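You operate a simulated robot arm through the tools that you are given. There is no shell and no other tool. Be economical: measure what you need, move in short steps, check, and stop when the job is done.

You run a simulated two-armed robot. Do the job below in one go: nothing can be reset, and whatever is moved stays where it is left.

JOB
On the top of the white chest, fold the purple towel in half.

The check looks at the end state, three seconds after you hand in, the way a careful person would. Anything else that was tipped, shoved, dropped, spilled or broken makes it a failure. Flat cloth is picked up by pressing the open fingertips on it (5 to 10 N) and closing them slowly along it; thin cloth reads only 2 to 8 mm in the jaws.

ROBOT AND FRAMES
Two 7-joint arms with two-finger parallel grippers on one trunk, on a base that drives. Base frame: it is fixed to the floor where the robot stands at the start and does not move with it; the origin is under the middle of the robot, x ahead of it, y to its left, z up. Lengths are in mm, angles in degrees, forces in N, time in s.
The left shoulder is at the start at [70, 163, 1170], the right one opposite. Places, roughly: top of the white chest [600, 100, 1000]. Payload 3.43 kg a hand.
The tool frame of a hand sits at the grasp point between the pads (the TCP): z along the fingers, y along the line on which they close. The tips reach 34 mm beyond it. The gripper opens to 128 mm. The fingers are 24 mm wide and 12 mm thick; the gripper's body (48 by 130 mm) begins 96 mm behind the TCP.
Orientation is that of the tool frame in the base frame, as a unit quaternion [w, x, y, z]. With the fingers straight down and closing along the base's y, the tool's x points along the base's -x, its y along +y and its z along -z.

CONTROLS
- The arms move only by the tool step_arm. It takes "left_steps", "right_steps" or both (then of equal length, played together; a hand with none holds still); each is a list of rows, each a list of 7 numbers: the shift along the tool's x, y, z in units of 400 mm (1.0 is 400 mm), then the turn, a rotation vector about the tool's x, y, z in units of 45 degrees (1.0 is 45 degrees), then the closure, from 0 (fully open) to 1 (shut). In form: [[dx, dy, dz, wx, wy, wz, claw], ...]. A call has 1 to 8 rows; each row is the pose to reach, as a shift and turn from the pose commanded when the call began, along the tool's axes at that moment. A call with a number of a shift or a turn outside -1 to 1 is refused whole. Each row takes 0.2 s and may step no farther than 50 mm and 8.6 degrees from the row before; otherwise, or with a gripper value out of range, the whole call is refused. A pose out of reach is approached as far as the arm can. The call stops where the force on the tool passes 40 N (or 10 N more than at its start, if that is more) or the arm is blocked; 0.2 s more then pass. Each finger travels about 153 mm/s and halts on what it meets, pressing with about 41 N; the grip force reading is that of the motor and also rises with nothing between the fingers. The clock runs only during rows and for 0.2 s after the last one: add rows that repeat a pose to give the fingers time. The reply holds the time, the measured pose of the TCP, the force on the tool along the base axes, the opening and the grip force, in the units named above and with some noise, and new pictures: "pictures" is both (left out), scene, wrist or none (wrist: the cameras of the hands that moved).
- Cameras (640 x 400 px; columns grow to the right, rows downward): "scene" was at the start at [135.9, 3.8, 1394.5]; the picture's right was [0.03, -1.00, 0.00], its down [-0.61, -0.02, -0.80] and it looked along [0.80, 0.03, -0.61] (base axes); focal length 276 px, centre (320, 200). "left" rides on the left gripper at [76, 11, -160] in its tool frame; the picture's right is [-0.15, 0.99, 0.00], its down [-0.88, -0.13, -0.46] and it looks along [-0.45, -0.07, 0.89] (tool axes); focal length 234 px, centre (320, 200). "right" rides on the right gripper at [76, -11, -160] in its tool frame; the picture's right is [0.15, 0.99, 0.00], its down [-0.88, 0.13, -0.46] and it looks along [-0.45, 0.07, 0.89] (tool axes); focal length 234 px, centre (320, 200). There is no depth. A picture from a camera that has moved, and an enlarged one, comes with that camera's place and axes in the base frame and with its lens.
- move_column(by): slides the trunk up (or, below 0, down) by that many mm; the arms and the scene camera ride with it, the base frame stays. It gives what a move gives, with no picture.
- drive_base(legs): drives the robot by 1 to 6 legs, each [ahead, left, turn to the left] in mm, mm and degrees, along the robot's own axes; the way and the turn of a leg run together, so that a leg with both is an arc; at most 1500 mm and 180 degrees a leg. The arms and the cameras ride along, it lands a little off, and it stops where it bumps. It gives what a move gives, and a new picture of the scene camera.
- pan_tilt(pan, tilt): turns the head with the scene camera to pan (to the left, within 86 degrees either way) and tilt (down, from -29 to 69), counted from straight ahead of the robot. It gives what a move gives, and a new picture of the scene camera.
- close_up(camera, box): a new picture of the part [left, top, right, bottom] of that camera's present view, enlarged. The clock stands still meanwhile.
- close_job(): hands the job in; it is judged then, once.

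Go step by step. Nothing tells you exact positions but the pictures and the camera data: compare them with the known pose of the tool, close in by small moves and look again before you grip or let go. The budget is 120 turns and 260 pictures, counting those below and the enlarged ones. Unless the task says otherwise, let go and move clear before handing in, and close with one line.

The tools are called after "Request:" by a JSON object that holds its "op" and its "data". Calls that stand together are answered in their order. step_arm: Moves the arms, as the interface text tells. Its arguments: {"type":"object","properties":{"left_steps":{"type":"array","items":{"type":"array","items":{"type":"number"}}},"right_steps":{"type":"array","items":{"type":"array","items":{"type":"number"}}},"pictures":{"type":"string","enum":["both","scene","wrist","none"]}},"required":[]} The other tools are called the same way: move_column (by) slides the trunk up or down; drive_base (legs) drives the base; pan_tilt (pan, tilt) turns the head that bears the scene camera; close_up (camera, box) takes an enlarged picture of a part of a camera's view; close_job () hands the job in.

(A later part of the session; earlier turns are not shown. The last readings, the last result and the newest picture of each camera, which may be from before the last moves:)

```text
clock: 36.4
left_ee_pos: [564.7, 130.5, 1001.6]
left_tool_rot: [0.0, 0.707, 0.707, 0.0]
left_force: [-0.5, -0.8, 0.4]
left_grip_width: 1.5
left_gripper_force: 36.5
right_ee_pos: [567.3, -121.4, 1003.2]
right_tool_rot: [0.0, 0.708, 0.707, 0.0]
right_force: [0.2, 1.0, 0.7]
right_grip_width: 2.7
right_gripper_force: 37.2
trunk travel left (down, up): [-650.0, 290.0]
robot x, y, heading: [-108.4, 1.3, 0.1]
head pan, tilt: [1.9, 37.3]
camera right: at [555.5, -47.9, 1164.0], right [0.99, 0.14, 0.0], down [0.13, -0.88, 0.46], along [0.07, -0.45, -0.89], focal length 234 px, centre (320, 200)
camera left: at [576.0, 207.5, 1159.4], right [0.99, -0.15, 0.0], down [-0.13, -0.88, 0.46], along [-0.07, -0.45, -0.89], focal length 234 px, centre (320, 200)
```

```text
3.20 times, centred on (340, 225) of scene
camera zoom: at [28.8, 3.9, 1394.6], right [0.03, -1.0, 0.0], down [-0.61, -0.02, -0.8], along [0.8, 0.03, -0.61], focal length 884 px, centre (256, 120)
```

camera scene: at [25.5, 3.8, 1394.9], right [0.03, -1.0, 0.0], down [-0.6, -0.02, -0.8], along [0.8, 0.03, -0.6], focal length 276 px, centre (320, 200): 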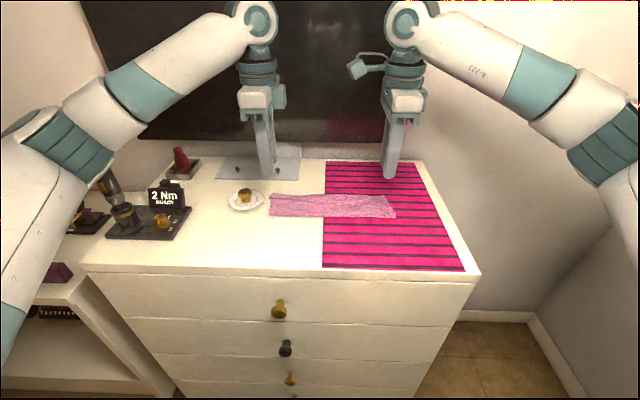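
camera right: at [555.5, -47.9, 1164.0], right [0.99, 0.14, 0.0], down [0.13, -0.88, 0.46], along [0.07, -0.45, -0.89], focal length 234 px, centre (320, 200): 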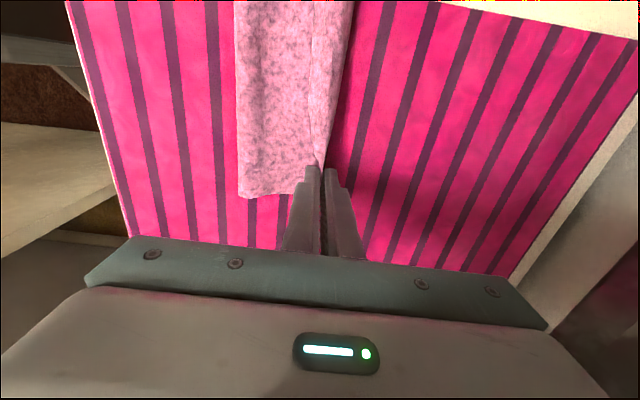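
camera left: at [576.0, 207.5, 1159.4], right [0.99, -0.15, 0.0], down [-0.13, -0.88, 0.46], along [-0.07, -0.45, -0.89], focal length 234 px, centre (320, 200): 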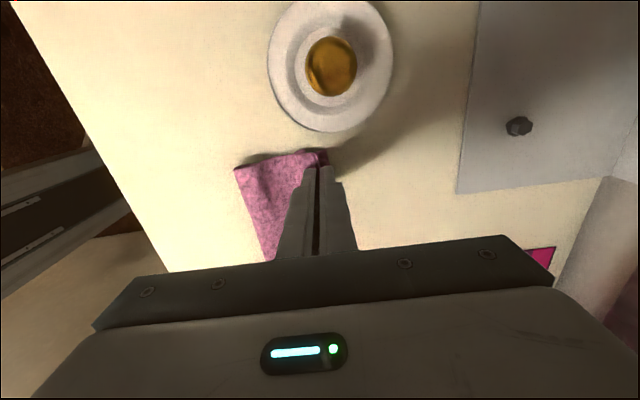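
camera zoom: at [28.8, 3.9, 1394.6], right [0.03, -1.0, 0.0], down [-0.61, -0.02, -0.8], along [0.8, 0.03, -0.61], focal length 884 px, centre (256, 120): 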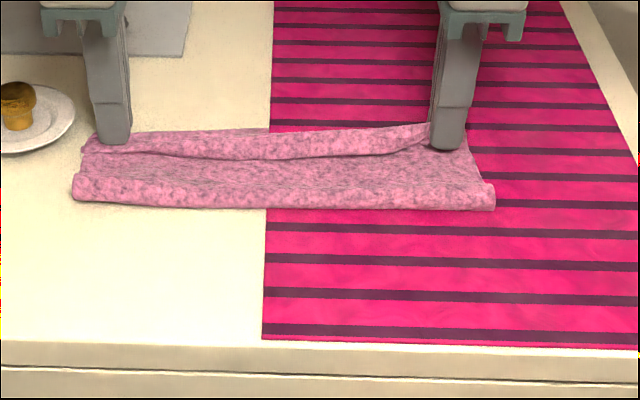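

Request:
{"op": "step_arm", "data": {"left_steps": [[0, 0, 0.006, 0, 0, 0, 1], [0, 0, 0.006, 0, 0, 0, 0.95], [0, 0, 0.006, 0, 0, 0, 0.9], [0, 0, 0.006, 0, 0, 0, 0.86], [0, 0, -0.08, 0, 0, 0, 0.86], [0, 0, -0.2, 0, 0, 0, 0.86], [0, 0, -0.3, 0, 0, 0, 0.86]], "right_steps": [[0, 0, 0.009, 0, 0, 0, 1], [0, 0, 0.009, 0, 0, 0, 0.95], [0, 0, 0.009, 0, 0, 0, 0.9], [0, 0, 0.009, 0, 0, 0, 0.86], [0, 0, -0.08, 0, 0, 0, 0.86], [0, 0, -0.2, 0, 0, 0, 0.86], [0, 0, -0.3, 0, 0, 0, 0.86]], "pictures": "wrist"}}

Request:
{"op": "close_up", "data": {"camera": "scene", "box": [250, 180, 420, 240]}}

Request:
{"op": "close_up", "data": {"camera": "left", "box": [260, 100, 400, 190]}}

Request:
{"op": "close_up", "data": {"camera": "right", "box": [240, 0, 420, 190]}}

```text
clock: 38.0
left_ee_pos: [562.2, 130.0, 1121.0]
left_tool_rot: [0.0, 0.706, 0.708, 0.0]
left_force: [-0.2, -1.0, -0.6]
left_grip_width: 17.8
left_gripper_force: 0.0
right_ee_pos: [564.0, -122.3, 1124.2]
right_tool_rot: [0.0, 0.708, 0.707, 0.001]
right_force: [-0.4, -0.3, 0.2]
right_grip_width: 17.9
right_gripper_force: 0.1
trunk travel left (down, up): [-650.0, 290.0]
robot x, y, heading: [-104.0, -2.3, 0.3]
head pan, tilt: [1.9, 37.3]
camera right: at [553.8, -48.4, 1284.4], right [0.99, 0.15, 0.0], down [0.13, -0.88, 0.46], along [0.07, -0.45, -0.89], focal length 234 px, centre (320, 200)
camera left: at [573.3, 207.5, 1278.8], right [0.99, -0.15, 0.0], down [-0.13, -0.88, 0.46], along [-0.07, -0.45, -0.89], focal length 234 px, centre (320, 200)
```

right: 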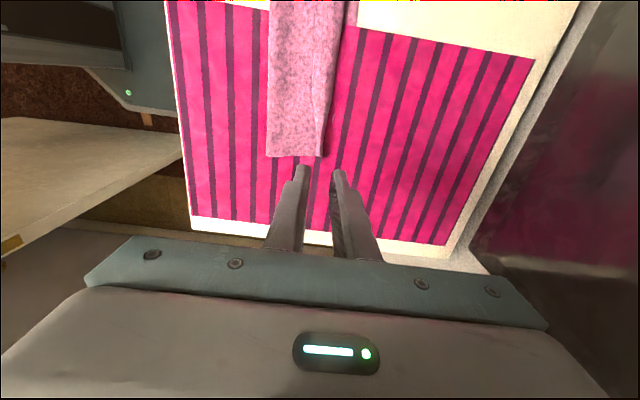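
left: 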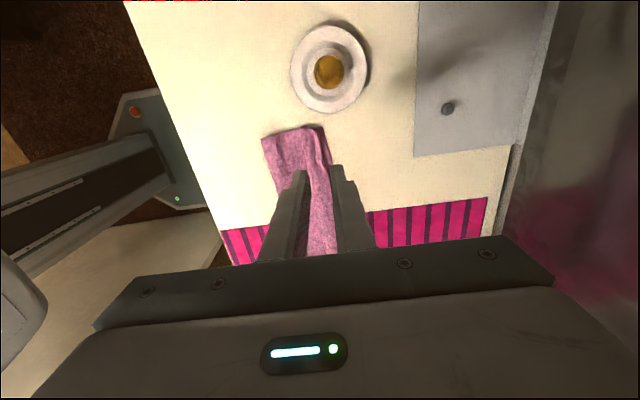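

```text
3.76 times, centred on (335, 210) of scene
camera zoom: at [27.4, 3.8, 1394.5], right [0.03, -1.0, 0.0], down [-0.6, -0.02, -0.8], along [0.8, 0.03, -0.6], focal length 1040 px, centre (264, 162)
```

zoom: 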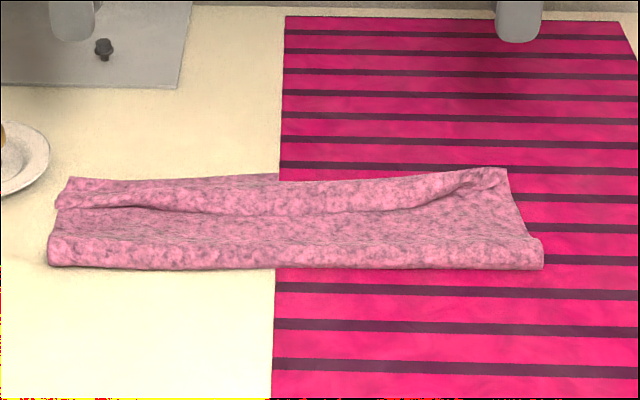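

```text
4.44 times, centred on (330, 145) of left
camera zoom: at [573.3, 207.5, 1278.8], right [0.99, -0.15, 0.0], down [-0.13, -0.88, 0.46], along [-0.07, -0.45, -0.89], focal length 1041 px, centre (276, 444)
```

zoom: 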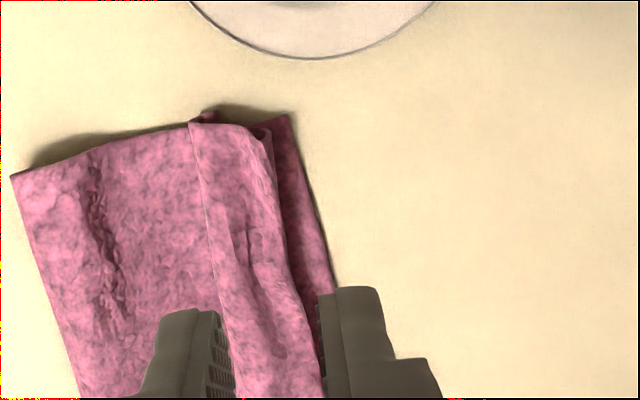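

```text
2.11 times, centred on (330, 95) of right
camera zoom: at [553.8, -48.4, 1284.4], right [0.99, 0.15, 0.0], down [0.13, -0.88, 0.46], along [0.07, -0.45, -0.89], focal length 493 px, centre (299, 421)
```

zoom: 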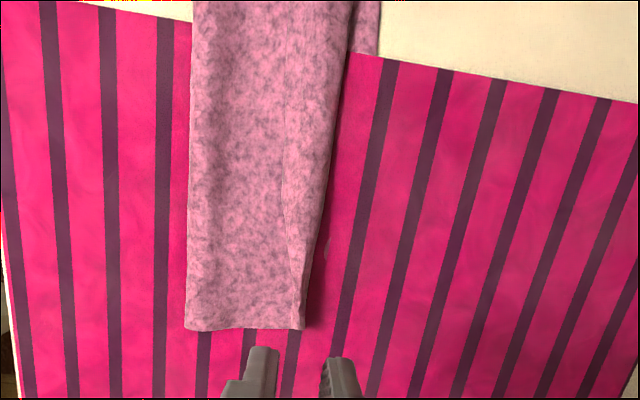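

The pinch left a narrow flap folded back on top, about 20 mm wide. I'll roll it outwards by pressing closed fingertips on it lightly and dragging in +x.

Request:
{"op": "step_arm", "data": {"left_steps": [[-0.03, -0.01, 0.06, 0, 0, 0, 1], [-0.06, -0.02, 0.14, 0, 0, 0, 1], [-0.075, -0.03, 0.22, 0, 0, 0, 1], [-0.075, -0.03, 0.27, 0, 0, 0, 1], [-0.075, -0.03, 0.285, 0, 0, 0, 1]], "right_steps": [[0.06, -0.01, 0.06, 0, 0, 0, 1], [0.12, -0.01, 0.14, 0, 0, 0, 1], [0.155, -0.01, 0.22, 0, 0, 0, 1], [0.155, -0.01, 0.275, 0, 0, 0, 1], [0.155, -0.01, 0.29, 0, 0, 0, 1]], "pictures": "wrist"}}

Request:
{"op": "close_up", "data": {"camera": "scene", "box": [250, 170, 420, 240]}}

```text
clock: 39.2
left_ee_pos: [551.0, 99.0, 1007.5]
left_tool_rot: [-0.001, 0.707, 0.707, -0.001]
left_force: [0.3, -0.1, -0.4]
left_grip_width: 0.0
left_gripper_force: 33.5
right_ee_pos: [562.5, -58.5, 1007.3]
right_tool_rot: [0.0, 0.708, 0.706, 0.0]
right_force: [0.2, -0.4, 0.0]
right_grip_width: 0.0
right_gripper_force: 33.0
trunk travel left (down, up): [-650.0, 290.0]
robot x, y, heading: [-106.8, 2.9, 0.3]
head pan, tilt: [1.9, 37.3]
camera right: at [551.3, 15.6, 1167.4], right [0.99, 0.15, 0.0], down [0.13, -0.88, 0.46], along [0.07, -0.45, -0.89], focal length 234 px, centre (320, 200)
camera left: at [562.5, 176.8, 1164.5], right [0.99, -0.15, 0.0], down [-0.13, -0.88, 0.46], along [-0.07, -0.45, -0.89], focal length 234 px, centre (320, 200)
```

right: 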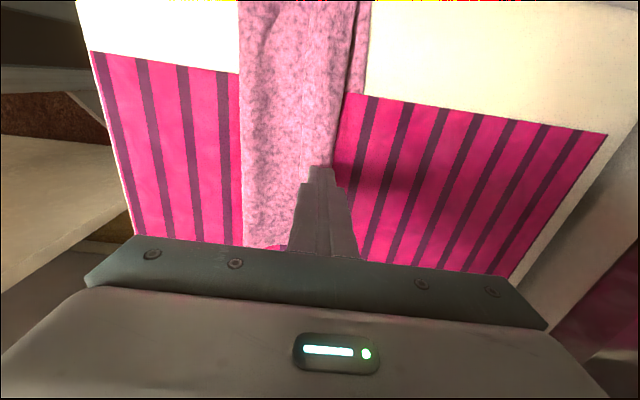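
left: 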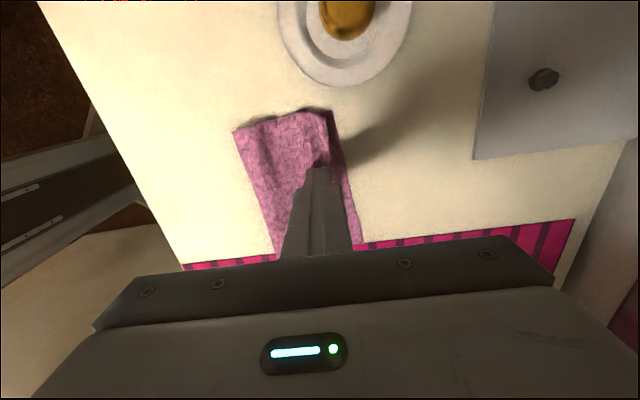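

```text
3.76 times, centred on (335, 205) of scene
camera zoom: at [28.9, 3.9, 1394.6], right [0.03, -1.0, 0.0], down [-0.61, -0.02, -0.8], along [0.8, 0.03, -0.61], focal length 1040 px, centre (264, 181)
```

zoom: 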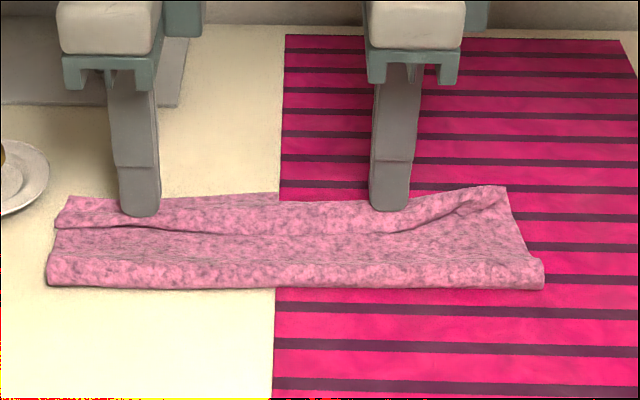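

Request:
{"op": "step_arm", "data": {"left_steps": [[0, 0, 0.01, 0, 0, 0, 1], [0, 0, 0.017, 0, 0, 0, 1]], "right_steps": [[0, 0, 0.01, 0, 0, 0, 1], [0, 0, 0.017, 0, 0, 0, 1]], "pictures": "none"}}

```text
clock: 39.8
left_ee_pos: [553.0, 100.3, 1002.1]
left_tool_rot: [0.0, 0.707, 0.707, 0.0]
left_force: [-0.2, 0.0, 0.1]
left_grip_width: 0.0
left_gripper_force: 33.1
right_ee_pos: [561.1, -59.6, 1001.3]
right_tool_rot: [0.0, 0.708, 0.706, 0.0]
right_force: [-0.7, -0.7, -0.1]
right_grip_width: 0.3
right_gripper_force: 33.3
trunk travel left (down, up): [-650.0, 290.0]
robot x, y, heading: [-107.1, 2.0, 0.3]
head pan, tilt: [1.9, 37.3]
```

Request:
{"op": "step_arm", "data": {"left_steps": [[0, 0, 0.006, 0, 0, 0, 1], [0, 0, 0.01, 0, 0, 0, 1]], "right_steps": [[0, 0, 0.006, 0, 0, 0, 1], [0, 0, 0.01, 0, 0, 0, 1]], "pictures": "none"}}

```text
clock: 40.4
left_ee_pos: [552.9, 100.2, 997.1]
left_tool_rot: [0.001, 0.707, 0.707, -0.001]
left_force: [0.2, -0.2, 4.4]
left_grip_width: 0.0
left_gripper_force: 33.5
right_ee_pos: [561.3, -59.7, 997.8]
right_tool_rot: [0.0, 0.707, 0.707, -0.001]
right_force: [0.4, 0.0, 1.6]
right_grip_width: 0.1
right_gripper_force: 32.8
trunk travel left (down, up): [-650.0, 290.0]
robot x, y, heading: [-101.0, -2.6, 0.3]
head pan, tilt: [1.9, 37.3]
```

Request:
{"op": "step_arm", "data": {"left_steps": [[0, 0.014, 0, 0, 0, 0, 1], [0, 0.028, 0, 0, 0, 0, 1], [0, 0.042, 0, 0, 0, 0, 1], [0, 0.056, 0, 0, 0, 0, 1], [0, 0.07, 0, 0, 0, 0, 1], [0, 0.084, 0, 0, 0, 0, 1], [0, 0.098, 0, 0, 0, 0, 1]], "right_steps": [[0, 0.014, 0.002, 0, 0, 0, 1], [0, 0.028, 0.002, 0, 0, 0, 1], [0, 0.042, 0.002, 0, 0, 0, 1], [0, 0.056, 0.002, 0, 0, 0, 1], [0, 0.07, 0.002, 0, 0, 0, 1], [0, 0.08, 0.002, 0, 0, 0, 1], [0, 0.088, 0.002, 0, 0, 0, 1]], "pictures": "wrist"}}

Request:
{"op": "close_up", "data": {"camera": "scene", "box": [250, 170, 420, 240]}}

```text
clock: 42.0
left_ee_pos: [592.1, 100.0, 998.3]
left_tool_rot: [0.0, 0.707, 0.708, 0.001]
left_force: [-0.1, -0.6, 2.0]
left_grip_width: 0.0
left_gripper_force: 33.4
right_ee_pos: [595.9, -60.4, 996.4]
right_tool_rot: [0.001, 0.708, 0.706, 0.001]
right_force: [-1.9, 0.1, 7.3]
right_grip_width: 0.0
right_gripper_force: 33.0
trunk travel left (down, up): [-650.0, 290.0]
robot x, y, heading: [-109.7, -1.2, 0.1]
head pan, tilt: [1.9, 37.3]
camera right: at [584.5, 14.6, 1156.5], right [0.99, 0.15, 0.0], down [0.13, -0.88, 0.46], along [0.07, -0.45, -0.89], focal length 234 px, centre (320, 200)
camera left: at [602.3, 176.7, 1155.8], right [0.99, -0.15, 0.0], down [-0.13, -0.88, 0.46], along [-0.07, -0.45, -0.89], focal length 234 px, centre (320, 200)
```

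right: 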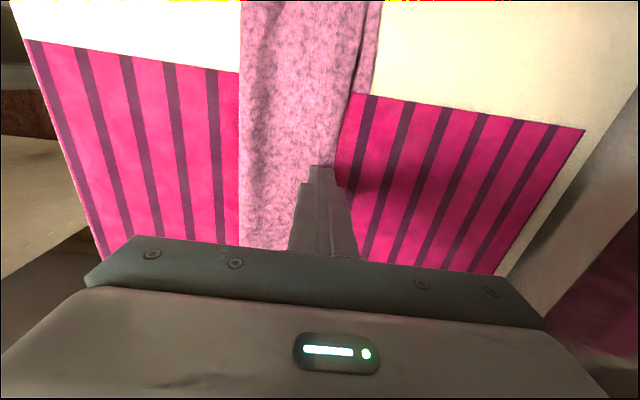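
left: 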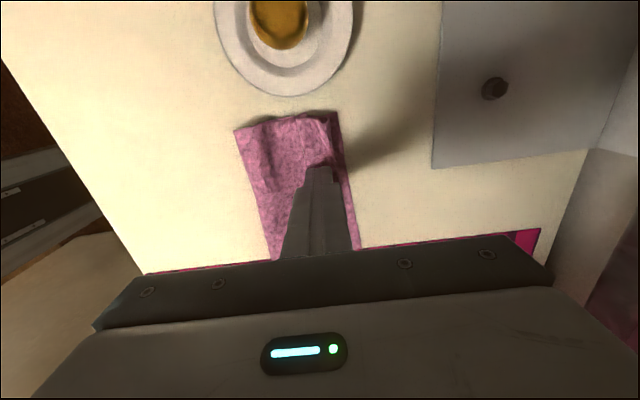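

```text
3.76 times, centred on (335, 205) of scene
camera zoom: at [27.5, 3.8, 1394.7], right [0.03, -1.0, 0.0], down [-0.6, -0.02, -0.8], along [0.8, 0.03, -0.6], focal length 1040 px, centre (264, 181)
```

zoom: 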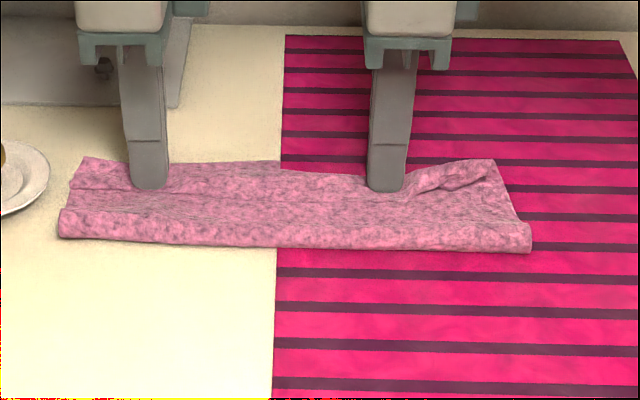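

The whole towel slid a bit along with the drag. I'll lift and look.

Request:
{"op": "step_arm", "data": {"left_steps": [[0, 0, -0.1, 0, 0, 0, 1], [0, 0, -0.2, 0, 0, 0, 1], [0, -0.1, -0.3, 0, 0, 0, 1]], "right_steps": [[0, 0, -0.1, 0, 0, 0, 1], [0, 0, -0.2, 0, 0, 0, 1], [0, -0.1, -0.3, 0, 0, 0, 1]], "pictures": "wrist"}}

Request:
{"op": "close_up", "data": {"camera": "scene", "box": [250, 170, 420, 240]}}

Request:
{"op": "close_up", "data": {"camera": "left", "box": [260, 70, 430, 220]}}

Request:
{"op": "close_up", "data": {"camera": "right", "box": [240, 0, 460, 210]}}

```text
refused: row 3 steps farther than a row can; nothing moved
```

```text
3.76 times, centred on (335, 205) of scene
camera zoom: at [27.5, 3.8, 1394.7], right [0.03, -1.0, 0.0], down [-0.6, -0.02, -0.8], along [0.8, 0.03, -0.6], focal length 1040 px, centre (264, 181)
```

zoom: 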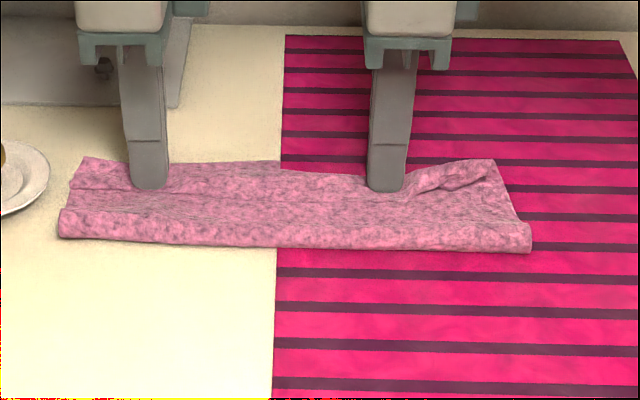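

```text
2.67 times, centred on (345, 145) of left
camera zoom: at [602.3, 176.7, 1155.8], right [0.99, -0.15, 0.0], down [-0.13, -0.88, 0.46], along [-0.07, -0.45, -0.89], focal length 624 px, centre (253, 347)
```

zoom: 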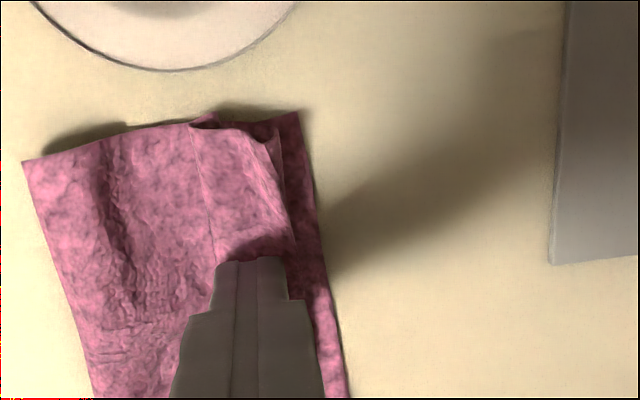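

```text
1.90 times, centred on (350, 105) of right
camera zoom: at [584.5, 14.6, 1156.5], right [0.99, 0.15, 0.0], down [0.13, -0.88, 0.46], along [0.07, -0.45, -0.89], focal length 446 px, centre (263, 381)
```

zoom: 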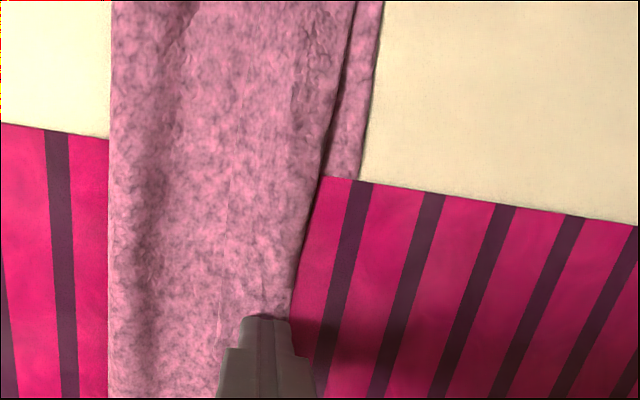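

Dragging slides the towel rather than unrolling the flap. Better: regrip the top layer, unfold, then regrip the edge with the fingers closing along y so no flap forms.

Request:
{"op": "step_arm", "data": {"left_steps": [[0, 0, -0.08, 0, 0, 0, 1], [0.04, 0, -0.12, 0, 0, 0, 0.9], [0.075, 0, -0.1, 0, 0, 0, 0.75], [0.075, 0, -0.05, 0, 0, 0, 0.75], [0.075, 0, -0.03, 0, 0, 0, 0.75]], "right_steps": [[0, 0, -0.08, 0, 0, 0, 1], [-0.07, 0, -0.12, 0, 0, 0, 0.9], [-0.145, 0, -0.1, 0, 0, 0, 0.75], [-0.145, 0, -0.05, 0, 0, 0, 0.75], [-0.145, 0, -0.035, 0, 0, 0, 0.75]], "pictures": "wrist"}}

Request:
{"op": "close_up", "data": {"camera": "scene", "box": [250, 170, 420, 240]}}

```text
clock: 43.2
left_ee_pos: [590.3, 128.8, 1008.9]
left_tool_rot: [0.0, 0.707, 0.707, 0.0]
left_force: [-0.2, -0.1, -0.1]
left_grip_width: 32.1
left_gripper_force: 0.1
right_ee_pos: [597.3, -117.0, 1008.1]
right_tool_rot: [0.0, 0.707, 0.707, 0.0]
right_force: [0.0, 0.7, -0.4]
right_grip_width: 31.8
right_gripper_force: 0.0
trunk travel left (down, up): [-650.0, 290.0]
robot x, y, heading: [-106.6, 2.4, 0.1]
head pan, tilt: [1.9, 37.3]
camera right: at [585.6, -42.7, 1168.6], right [0.99, 0.15, 0.0], down [0.13, -0.88, 0.46], along [0.07, -0.45, -0.89], focal length 234 px, centre (320, 200)
camera left: at [602.0, 206.7, 1166.5], right [0.99, -0.15, 0.0], down [-0.13, -0.88, 0.46], along [-0.07, -0.45, -0.89], focal length 234 px, centre (320, 200)
```

right: 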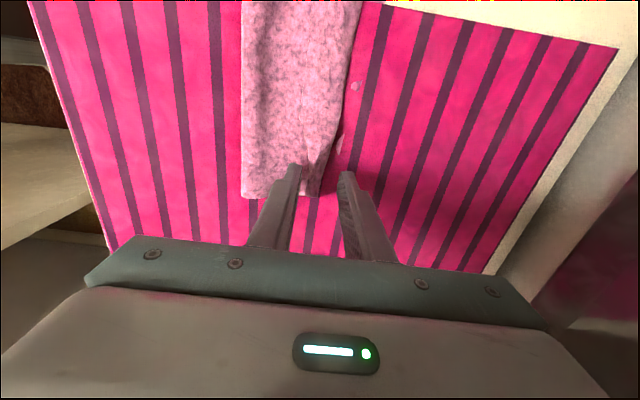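
left: 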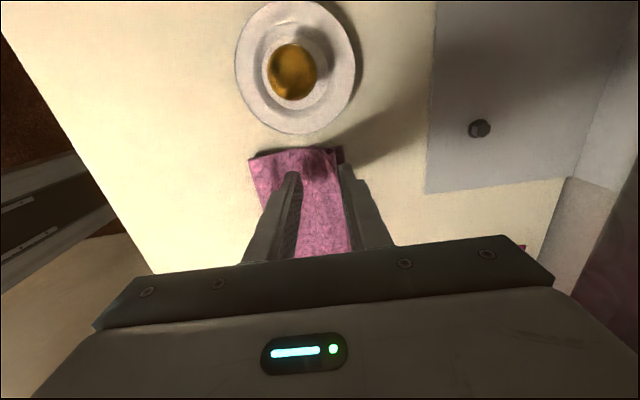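

```text
3.76 times, centred on (335, 205) of scene
camera zoom: at [28.8, 3.6, 1394.6], right [0.03, -1.0, 0.0], down [-0.61, -0.02, -0.8], along [0.8, 0.03, -0.61], focal length 1040 px, centre (264, 181)
```

zoom: 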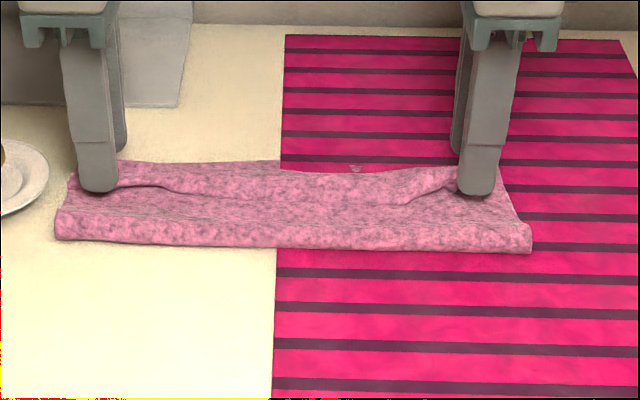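

Request:
{"op": "step_arm", "data": {"left_steps": [[0, 0, 0.012, 0, 0, 0, 0.75], [0, 0, 0.023, 0, 0, 0, 0.75], [0, 0, 0.023, 0, 0, 0, 0.81], [0, 0, 0.023, 0, 0, 0, 0.87], [0, 0, 0.023, 0, 0, 0, 0.93], [0, 0, 0.023, 0, 0, 0, 1.0], [0, 0, 0.023, 0, 0, 0, 1.0]], "right_steps": [[0, 0, 0.012, 0, 0, 0, 0.75], [0, 0, 0.023, 0, 0, 0, 0.75], [0, 0, 0.023, 0, 0, 0, 0.81], [0, 0, 0.023, 0, 0, 0, 0.87], [0, 0, 0.023, 0, 0, 0, 0.93], [0, 0, 0.023, 0, 0, 0, 1.0], [0, 0, 0.023, 0, 0, 0, 1.0]], "pictures": "none"}}

Request:
{"op": "step_arm", "data": {"left_steps": [[0, -0.01, -0.04, 0, 0, 0, 1], [0, -0.04, -0.09, 0, 0, 0, 1], [0, -0.09, -0.11, 0, 0, 0, 1], [0, -0.14, -0.11, 0, 0, 0, 1]], "right_steps": [[0, -0.01, -0.04, 0, 0, 0, 1], [0, -0.04, -0.09, 0, 0, 0, 1], [0, -0.09, -0.11, 0, 0, 0, 1], [0, -0.14, -0.11, 0, 0, 0, 1]], "pictures": "wrist"}}

Request:
{"op": "close_up", "data": {"camera": "scene", "box": [250, 170, 420, 240]}}

```text
clock: 44.8
left_ee_pos: [592.1, 129.5, 999.0]
left_tool_rot: [0.0, 0.707, 0.707, -0.001]
left_force: [0.2, -0.3, 0.9]
left_grip_width: 3.1
left_gripper_force: 38.1
right_ee_pos: [597.0, -116.3, 1000.8]
right_tool_rot: [0.0, 0.707, 0.707, 0.0]
right_force: [-0.3, 0.6, -0.1]
right_grip_width: 3.0
right_gripper_force: 37.9
trunk travel left (down, up): [-650.0, 290.0]
robot x, y, heading: [-107.5, 1.3, 0.1]
head pan, tilt: [1.9, 37.3]
```

```text
clock: 45.8
left_ee_pos: [533.6, 131.3, 1044.0]
left_tool_rot: [0.0, 0.706, 0.708, 0.0]
left_force: [-0.3, -0.8, 0.2]
left_grip_width: 3.0
left_gripper_force: 38.1
right_ee_pos: [539.4, -117.6, 1044.5]
right_tool_rot: [0.0, 0.708, 0.706, -0.001]
right_force: [-0.2, 0.7, 0.4]
right_grip_width: 2.9
right_gripper_force: 37.3
trunk travel left (down, up): [-650.0, 290.0]
robot x, y, heading: [-104.4, 1.6, 0.3]
head pan, tilt: [1.9, 37.3]
camera right: at [528.6, -42.9, 1206.3], right [0.99, 0.14, 0.0], down [0.13, -0.88, 0.46], along [0.07, -0.45, -0.89], focal length 234 px, centre (320, 200)
camera left: at [544.2, 207.7, 1201.6], right [0.99, -0.15, 0.0], down [-0.13, -0.88, 0.46], along [-0.07, -0.45, -0.89], focal length 234 px, centre (320, 200)
```

right: 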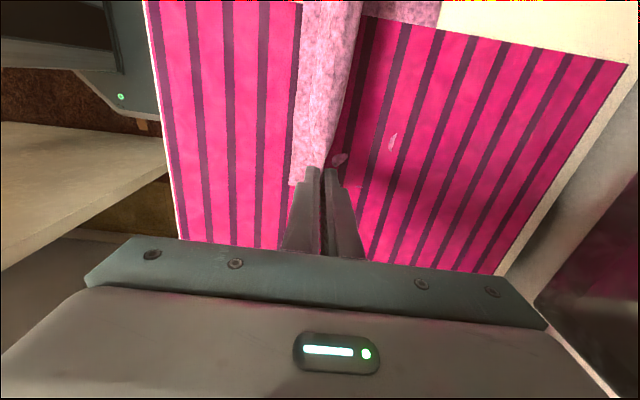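
left: 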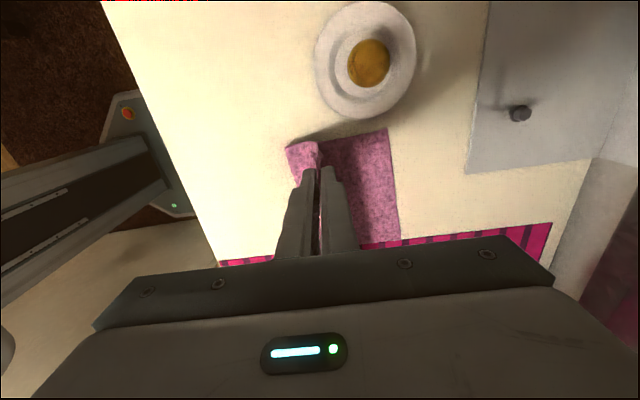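

```text
3.76 times, centred on (335, 205) of scene
camera zoom: at [27.9, 3.9, 1394.7], right [0.03, -1.0, 0.0], down [-0.6, -0.02, -0.8], along [0.8, 0.03, -0.6], focal length 1040 px, centre (264, 181)
```

zoom: 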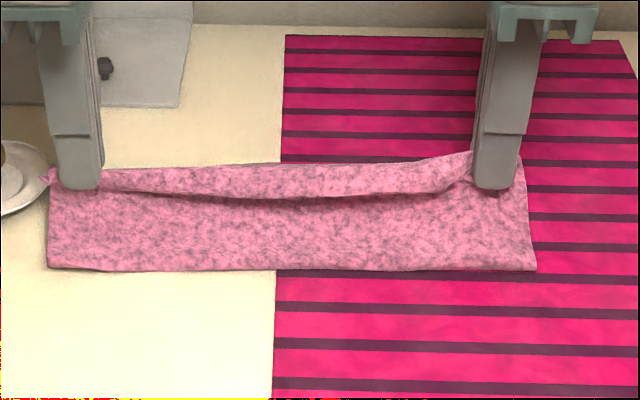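

Request:
{"op": "step_arm", "data": {"left_steps": [[0, -0.06, 0.0, 0, 0, 0, 1], [0, -0.12, 0.01, 0, 0, 0, 1], [0, -0.18, 0.02, 0, 0, 0, 1], [0, -0.23, 0.04, 0, 0, 0, 1], [0, -0.27, 0.07, 0, 0, 0, 1], [0, -0.295, 0.1, 0, 0, 0, 1], [0, -0.3, 0.114, 0, 0, 0, 1]], "right_steps": [[0, -0.06, 0.0, 0, 0, 0, 1], [0, -0.12, 0.01, 0, 0, 0, 1], [0, -0.18, 0.02, 0, 0, 0, 1], [0, -0.23, 0.04, 0, 0, 0, 1], [0, -0.28, 0.07, 0, 0, 0, 1], [0, -0.305, 0.1, 0, 0, 0, 1], [0, -0.31, 0.116, 0, 0, 0, 1]], "pictures": "none"}}

Request:
{"op": "step_arm", "data": {"left_steps": [[0, 0, 0, 0, 0, 0, 0.95], [0, 0, 0, 0, 0, 0, 0.9], [0, 0, 0, 0, 0, 0, 0.85], [0, 0, -0.06, 0, 0, 0, 0.85], [0, 0, -0.16, 0, 0, 0, 0.85], [0, 0, -0.26, 0, 0, 0, 0.85]], "right_steps": [[0, 0, 0, 0, 0, 0, 0.95], [0, 0, 0, 0, 0, 0, 0.9], [0, 0, 0, 0, 0, 0, 0.85], [0, 0, -0.06, 0, 0, 0, 0.85], [0, 0, -0.16, 0, 0, 0, 0.85], [0, 0, -0.26, 0, 0, 0, 0.85]], "pictures": "wrist"}}

Request:
{"op": "close_up", "data": {"camera": "scene", "box": [240, 170, 440, 280]}}

```text
clock: 47.4
left_ee_pos: [415.5, 131.3, 996.9]
left_tool_rot: [0.0, 0.706, 0.708, 0.001]
left_force: [0.5, -0.4, 2.0]
left_grip_width: 2.8
left_gripper_force: 37.6
right_ee_pos: [416.8, -115.6, 998.7]
right_tool_rot: [0.0, 0.707, 0.707, 0.0]
right_force: [-0.9, 1.1, 1.5]
right_grip_width: 2.7
right_gripper_force: 37.3
trunk travel left (down, up): [-650.0, 290.0]
robot x, y, heading: [-105.6, 0.4, -0.0]
head pan, tilt: [1.9, 37.3]
```

```text
clock: 48.8
left_ee_pos: [416.9, 129.6, 1101.1]
left_tool_rot: [0.0, 0.707, 0.708, 0.0]
left_force: [0.0, 0.1, -0.1]
left_grip_width: 19.3
left_gripper_force: 0.0
right_ee_pos: [416.2, -116.5, 1102.7]
right_tool_rot: [0.0, 0.708, 0.706, 0.0]
right_force: [-0.5, 0.1, -0.1]
right_grip_width: 19.2
right_gripper_force: 0.1
trunk travel left (down, up): [-650.0, 290.0]
robot x, y, heading: [-103.6, -1.6, -0.0]
head pan, tilt: [1.9, 37.3]
camera right: at [404.2, -43.2, 1262.4], right [0.99, 0.14, 0.0], down [0.13, -0.88, 0.46], along [0.07, -0.45, -0.89], focal length 234 px, centre (320, 200)
camera left: at [427.5, 206.3, 1259.4], right [0.99, -0.15, 0.0], down [-0.13, -0.88, 0.46], along [-0.07, -0.45, -0.89], focal length 234 px, centre (320, 200)
```

right: 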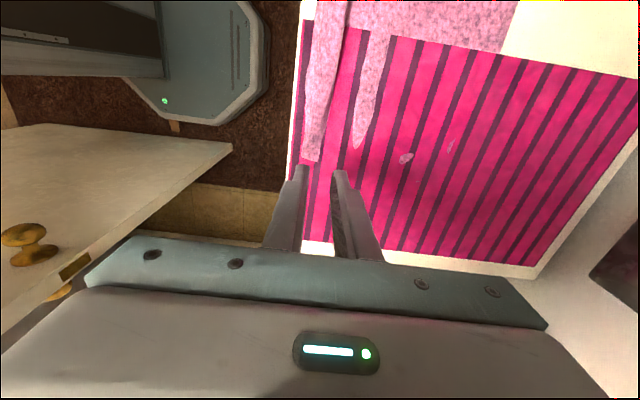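
left: 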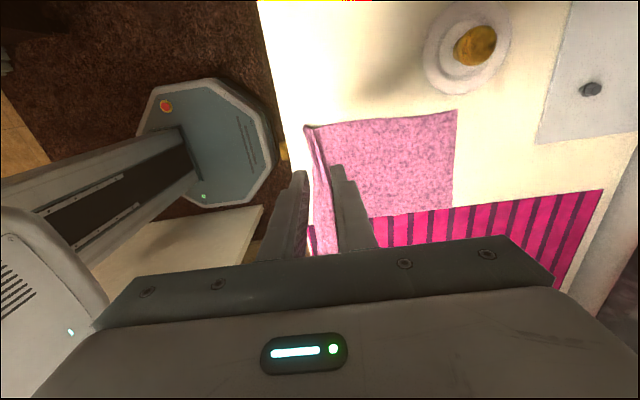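

```text
3.20 times, centred on (340, 225) of scene
camera zoom: at [27.4, 3.7, 1394.5], right [0.03, -1.0, 0.0], down [-0.6, -0.02, -0.8], along [0.8, 0.03, -0.6], focal length 884 px, centre (256, 120)
```

zoom: 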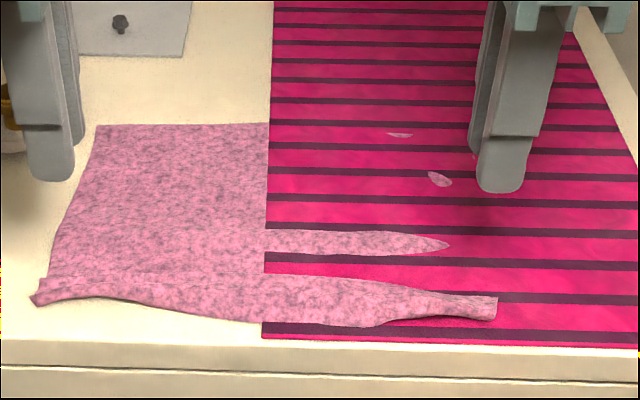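

Unfolded. Now I turn both hands so the fingers close along y.

Request:
{"op": "step_arm", "data": {"left_steps": [[0, 0, 0, 0, 0, -0.165, 0.8], [0, 0, 0, 0, 0, -0.33, 0.8], [0, 0, 0, 0, 0, -0.5, 0.8], [0, 0, 0, 0, 0, -0.67, 0.8], [0, 0, 0, 0, 0, -0.835, 0.8], [0, 0, 0, 0, 0, -1.0, 0.8]], "right_steps": [[0, 0, 0, 0, 0, -0.165, 0.8], [0, 0, 0, 0, 0, -0.33, 0.8], [0, 0, 0, 0, 0, -0.5, 0.8], [0, 0, 0, 0, 0, -0.67, 0.8], [0, 0, 0, 0, 0, -0.835, 0.8], [0, 0, 0, 0, 0, -1.0, 0.8]], "pictures": "none"}}

Request:
{"op": "step_arm", "data": {"left_steps": [[0, 0, 0, 0, 0, -0.165, 0.8], [0, 0, 0, 0, 0, -0.33, 0.8], [0, 0, 0, 0, 0, -0.5, 0.8], [0, 0, 0, 0, 0, -0.67, 0.8], [0, 0, 0, 0, 0, -0.835, 0.8], [0, 0, 0, 0, 0, -1.0, 0.8]], "right_steps": [[0, 0, 0, 0, 0, -0.165, 0.8], [0, 0, 0, 0, 0, -0.33, 0.8], [0, 0, 0, 0, 0, -0.5, 0.8], [0, 0, 0, 0, 0, -0.67, 0.8], [0, 0, 0, 0, 0, -0.835, 0.8], [0, 0, 0, 0, 0, -1.0, 0.8]]}}

```text
clock: 50.2
left_ee_pos: [416.1, 129.8, 1101.8]
left_tool_rot: [0.001, 0.38, 0.925, -0.001]
left_force: [-0.2, -0.8, 1.0]
left_grip_width: 25.4
left_gripper_force: 0.1
right_ee_pos: [416.5, -116.7, 1101.5]
right_tool_rot: [0.0, 0.382, 0.924, 0.0]
right_force: [-0.2, 0.3, 0.0]
right_grip_width: 25.5
right_gripper_force: 0.0
trunk travel left (down, up): [-650.0, 290.0]
robot x, y, heading: [-107.4, 1.2, 0.2]
head pan, tilt: [1.9, 37.3]
```

```text
clock: 51.6
left_ee_pos: [415.3, 130.6, 1102.7]
left_tool_rot: [-0.002, -0.002, 1.0, -0.001]
left_force: [-0.3, -0.5, -0.9]
left_grip_width: 25.8
left_gripper_force: 0.1
right_ee_pos: [416.5, -116.4, 1101.1]
right_tool_rot: [0.0, -0.001, 1.0, 0.0]
right_force: [0.5, -0.5, -0.6]
right_grip_width: 25.7
right_gripper_force: 0.1
trunk travel left (down, up): [-650.0, 290.0]
robot x, y, heading: [-105.2, 0.3, 0.1]
head pan, tilt: [1.9, 37.3]
camera scene: at [28.8, 3.8, 1394.5], right [0.03, -1.0, 0.0], down [-0.61, -0.02, -0.8], along [0.8, 0.03, -0.61], focal length 276 px, centre (320, 200)
camera right: at [341.1, -129.9, 1261.5], right [-0.15, 0.99, 0.0], down [0.88, 0.13, 0.46], along [0.45, 0.07, -0.89], focal length 234 px, centre (320, 200)
camera left: at [339.8, 142.2, 1260.2], right [0.14, 0.99, 0.0], down [0.88, -0.13, 0.46], along [0.45, -0.07, -0.89], focal length 234 px, centre (320, 200)
```

scene: 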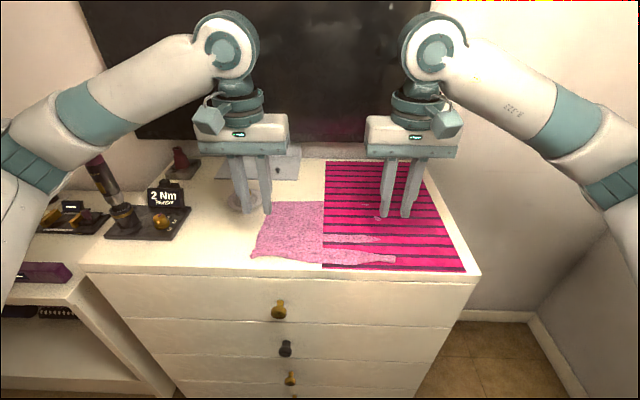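
right: 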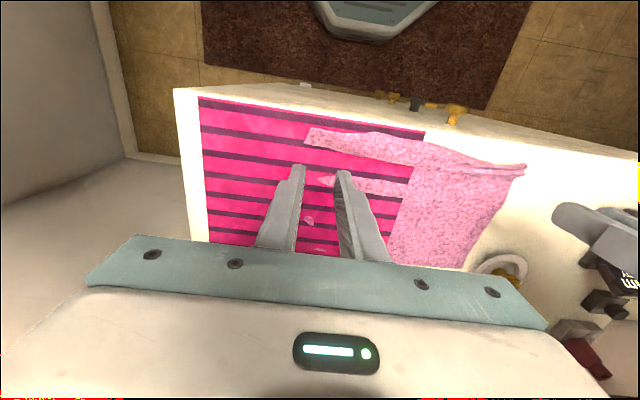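
left: 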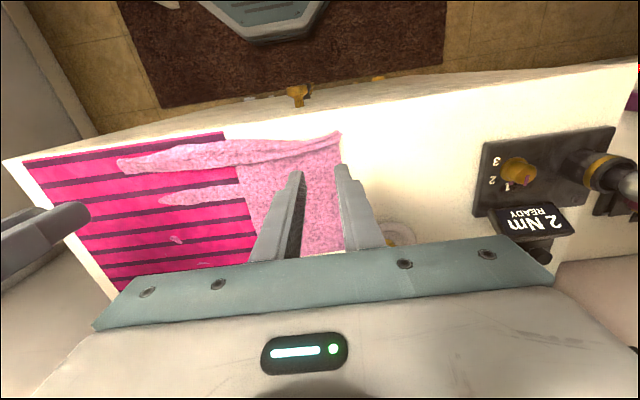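

Request:
{"op": "close_up", "data": {"camera": "left", "box": [100, 110, 360, 270]}}

Request:
{"op": "close_up", "data": {"camera": "right", "box": [290, 100, 540, 220]}}

Request:
{"op": "close_up", "data": {"camera": "scene", "box": [240, 220, 400, 280]}}

```text
2.46 times, centred on (230, 190) of left
camera zoom: at [339.8, 142.2, 1260.2], right [0.14, 0.99, 0.0], down [0.88, -0.13, 0.46], along [0.45, -0.07, -0.89], focal length 576 px, centre (542, 225)
```

zoom: 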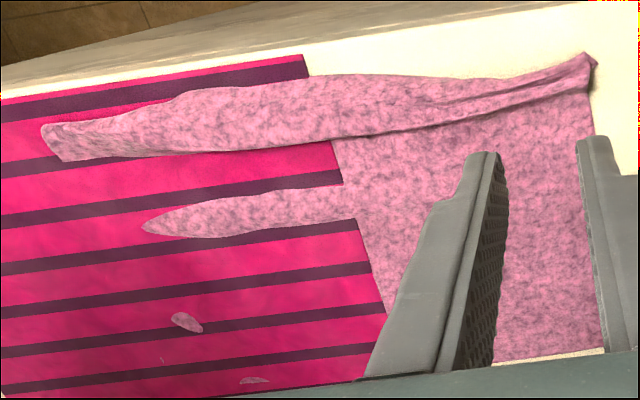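

```text
2.56 times, centred on (415, 160) of right
camera zoom: at [341.1, -129.9, 1261.5], right [-0.15, 0.99, 0.0], down [0.88, 0.13, 0.46], along [0.45, 0.07, -0.89], focal length 600 px, centre (77, 302)
```

zoom: 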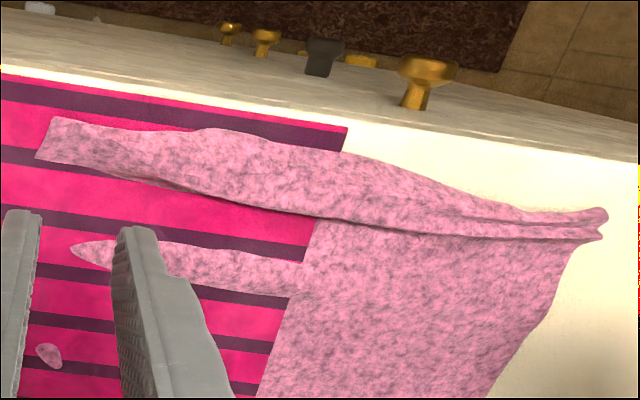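

```text
4.00 times, centred on (320, 250) of scene
camera zoom: at [28.8, 3.8, 1394.5], right [0.03, -1.0, 0.0], down [-0.61, -0.02, -0.8], along [0.8, 0.03, -0.61], focal length 1105 px, centre (320, 0)
```

zoom: 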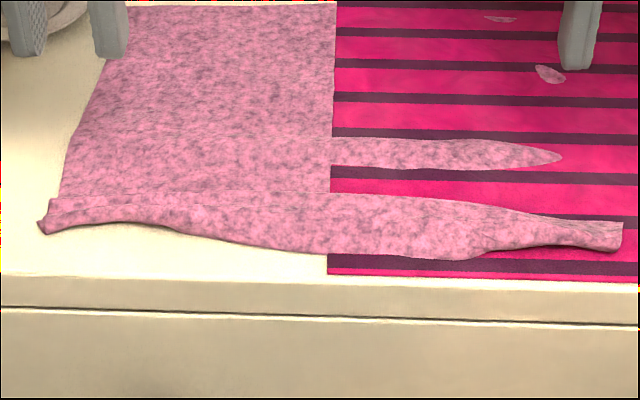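

Near edge has a small roll at x≈395–420. I'll pinch the outermost strip at both corners with the fingers closing along y.

Request:
{"op": "step_arm", "data": {"left_steps": [[0.02, 0, 0.08, 0, 0, 0, 0.8], [0.0425, 0, 0.16, 0, 0, 0, 0.8], [0.0425, 0, 0.22, 0, 0, 0, 0.8], [0.0425, 0, 0.255, 0, 0, 0, 0.8], [0.0425, 0, 0.266, 0, 0, 0, 0.8]], "right_steps": [[0.02, 0, 0.08, 0, 0, 0, 0.8], [0.046, 0, 0.16, 0, 0, 0, 0.8], [0.046, 0, 0.22, 0, 0, 0, 0.8], [0.046, 0, 0.25, 0, 0, 0, 0.8], [0.046, 0, 0.263, 0, 0, 0, 0.8]], "pictures": "wrist"}}

Request:
{"op": "close_up", "data": {"camera": "scene", "box": [240, 200, 410, 280]}}

```text
clock: 52.8
left_ee_pos: [400.5, 130.5, 996.7]
left_tool_rot: [0.0, 0.0, 1.0, 0.0]
left_force: [1.8, -0.9, 2.0]
left_grip_width: 25.9
left_gripper_force: 0.1
right_ee_pos: [399.3, -118.2, 996.5]
right_tool_rot: [0.0, 0.001, 1.0, 0.0]
right_force: [-0.1, 0.1, 1.7]
right_grip_width: 25.7
right_gripper_force: 0.3
trunk travel left (down, up): [-650.0, 290.0]
robot x, y, heading: [-109.4, -0.2, 0.4]
head pan, tilt: [1.9, 37.3]
camera right: at [322.8, -130.6, 1157.3], right [-0.15, 0.99, 0.0], down [0.88, 0.13, 0.46], along [0.45, 0.07, -0.89], focal length 234 px, centre (320, 200)
camera left: at [322.5, 142.4, 1154.2], right [0.15, 0.99, 0.0], down [0.88, -0.13, 0.46], along [0.45, -0.07, -0.89], focal length 234 px, centre (320, 200)
```

right: 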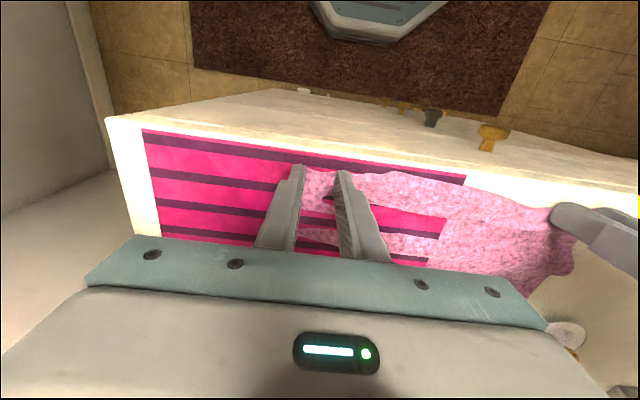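
left: 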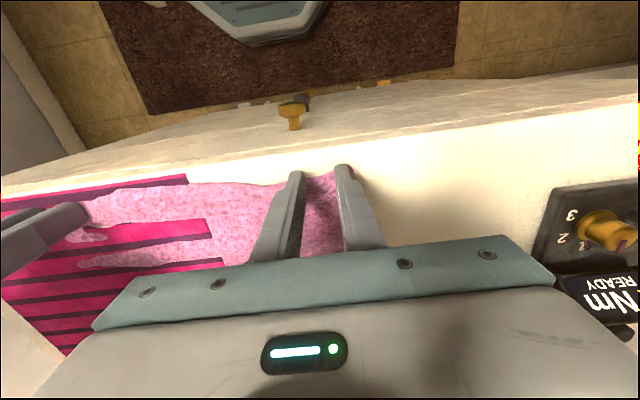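

```text
3.76 times, centred on (325, 240) of scene
camera zoom: at [28.4, 3.7, 1394.7], right [0.03, -1.0, 0.0], down [-0.6, -0.02, -0.8], along [0.8, 0.03, -0.61], focal length 1040 px, centre (301, 49)
```

zoom: 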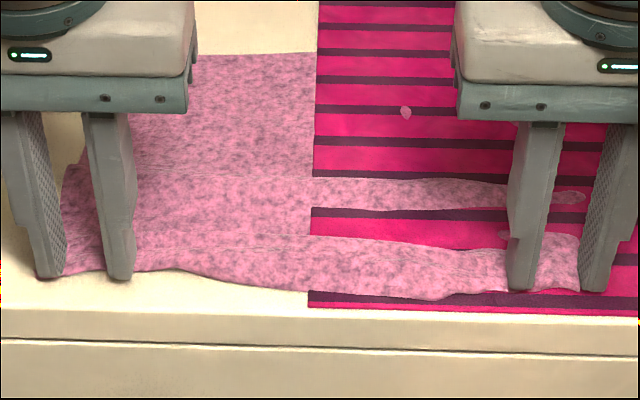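

Request:
{"op": "step_arm", "data": {"left_steps": [[0, 0, 0.003, 0, 0, 0, 0.8], [0, 0, 0.003, 0, 0, 0, 0.84], [0, 0, 0.003, 0, 0, 0, 0.88], [0, 0, 0.003, 0, 0, 0, 0.92], [0, 0, 0.003, 0, 0, 0, 0.96], [0, 0, 0.003, 0, 0, 0, 1.0], [0, 0, 0.003, 0, 0, 0, 1.0]], "right_steps": [[0, 0, 0.003, 0, 0, 0, 0.8], [0, 0, 0.003, 0, 0, 0, 0.84], [0, 0, 0.003, 0, 0, 0, 0.88], [0, 0, 0.003, 0, 0, 0, 0.92], [0, 0, 0.003, 0, 0, 0, 0.96], [0, 0, 0.003, 0, 0, 0, 1.0], [0, 0, 0.003, 0, 0, 0, 1.0]], "pictures": "none"}}

Request:
{"op": "step_arm", "data": {"left_steps": [[0, 0, -0.05, 0, 0, 0, 1], [-0.03, 0, -0.1, 0, 0, 0, 1], [-0.07, 0, -0.14, 0, 0, 0, 1], [-0.1, 0, -0.16, 0, 0, 0, 1]], "right_steps": [[0, 0, -0.05, 0, 0, 0, 1], [-0.03, 0, -0.1, 0, 0, 0, 1], [-0.07, 0, -0.14, 0, 0, 0, 1], [-0.1, 0, -0.16, 0, 0, 0, 1]], "pictures": "wrist"}}

Request:
{"op": "close_up", "data": {"camera": "scene", "box": [240, 180, 410, 280]}}

```text
clock: 54.4
left_ee_pos: [399.0, 130.8, 996.4]
left_tool_rot: [0.001, -0.001, 1.0, 0.0]
left_force: [0.9, -0.7, 14.7]
left_grip_width: 1.6
left_gripper_force: 36.4
right_ee_pos: [397.4, -118.0, 996.7]
right_tool_rot: [0.001, 0.001, 1.0, -0.001]
right_force: [0.3, 0.6, 3.4]
right_grip_width: 0.0
right_gripper_force: 32.9
trunk travel left (down, up): [-650.0, 290.0]
robot x, y, heading: [-108.0, 2.5, -0.1]
head pan, tilt: [1.9, 37.3]
```

```text
clock: 55.4
left_ee_pos: [440.3, 130.4, 1059.7]
left_tool_rot: [-0.001, 0.0, 1.0, 0.0]
left_force: [-0.1, -0.2, -0.2]
left_grip_width: 1.8
left_gripper_force: 36.6
right_ee_pos: [439.6, -117.2, 1059.6]
right_tool_rot: [0.0, 0.002, 1.0, 0.0]
right_force: [0.2, -0.3, 0.4]
right_grip_width: 0.0
right_gripper_force: 32.8
trunk travel left (down, up): [-650.0, 290.0]
robot x, y, heading: [-106.1, -3.0, 0.0]
head pan, tilt: [1.9, 37.3]
camera right: at [363.8, -130.0, 1220.1], right [-0.15, 0.99, 0.0], down [0.88, 0.13, 0.46], along [0.45, 0.07, -0.89], focal length 234 px, centre (320, 200)
camera left: at [363.0, 142.4, 1217.0], right [0.15, 0.99, 0.0], down [0.88, -0.13, 0.45], along [0.45, -0.07, -0.89], focal length 234 px, centre (320, 200)
```

right: 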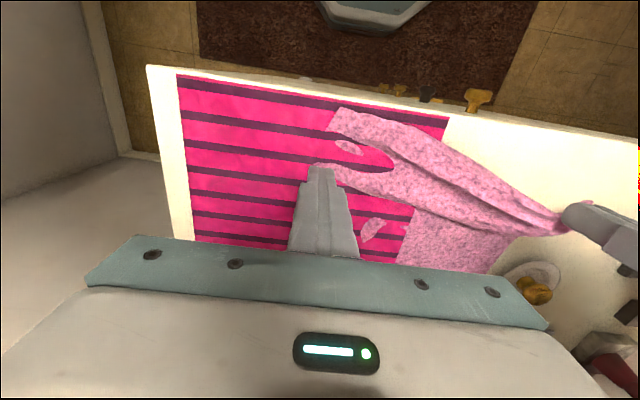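
left: 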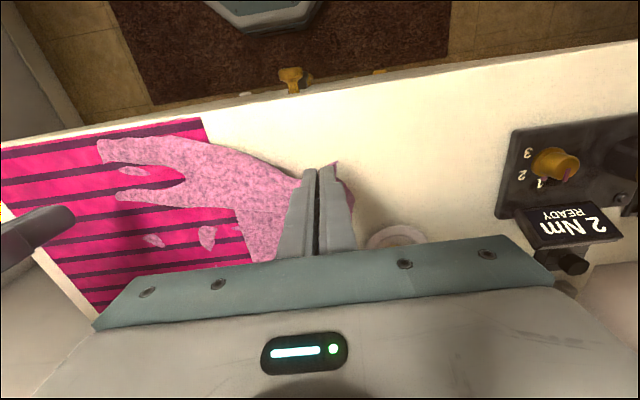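

```text
3.76 times, centred on (325, 230) of scene
camera zoom: at [28.9, 3.8, 1394.5], right [0.03, -1.0, 0.0], down [-0.61, -0.02, -0.8], along [0.8, 0.03, -0.61], focal length 1040 px, centre (301, 87)
```

zoom: 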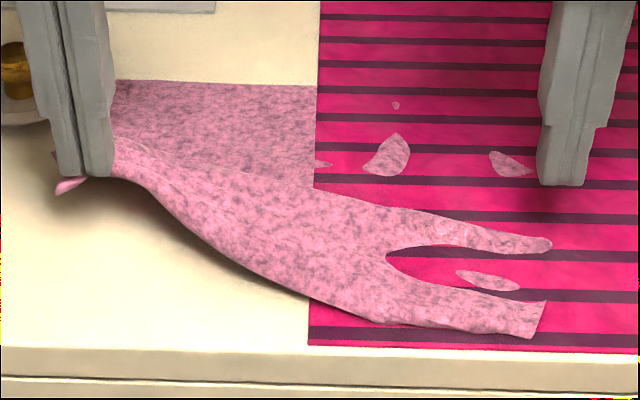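

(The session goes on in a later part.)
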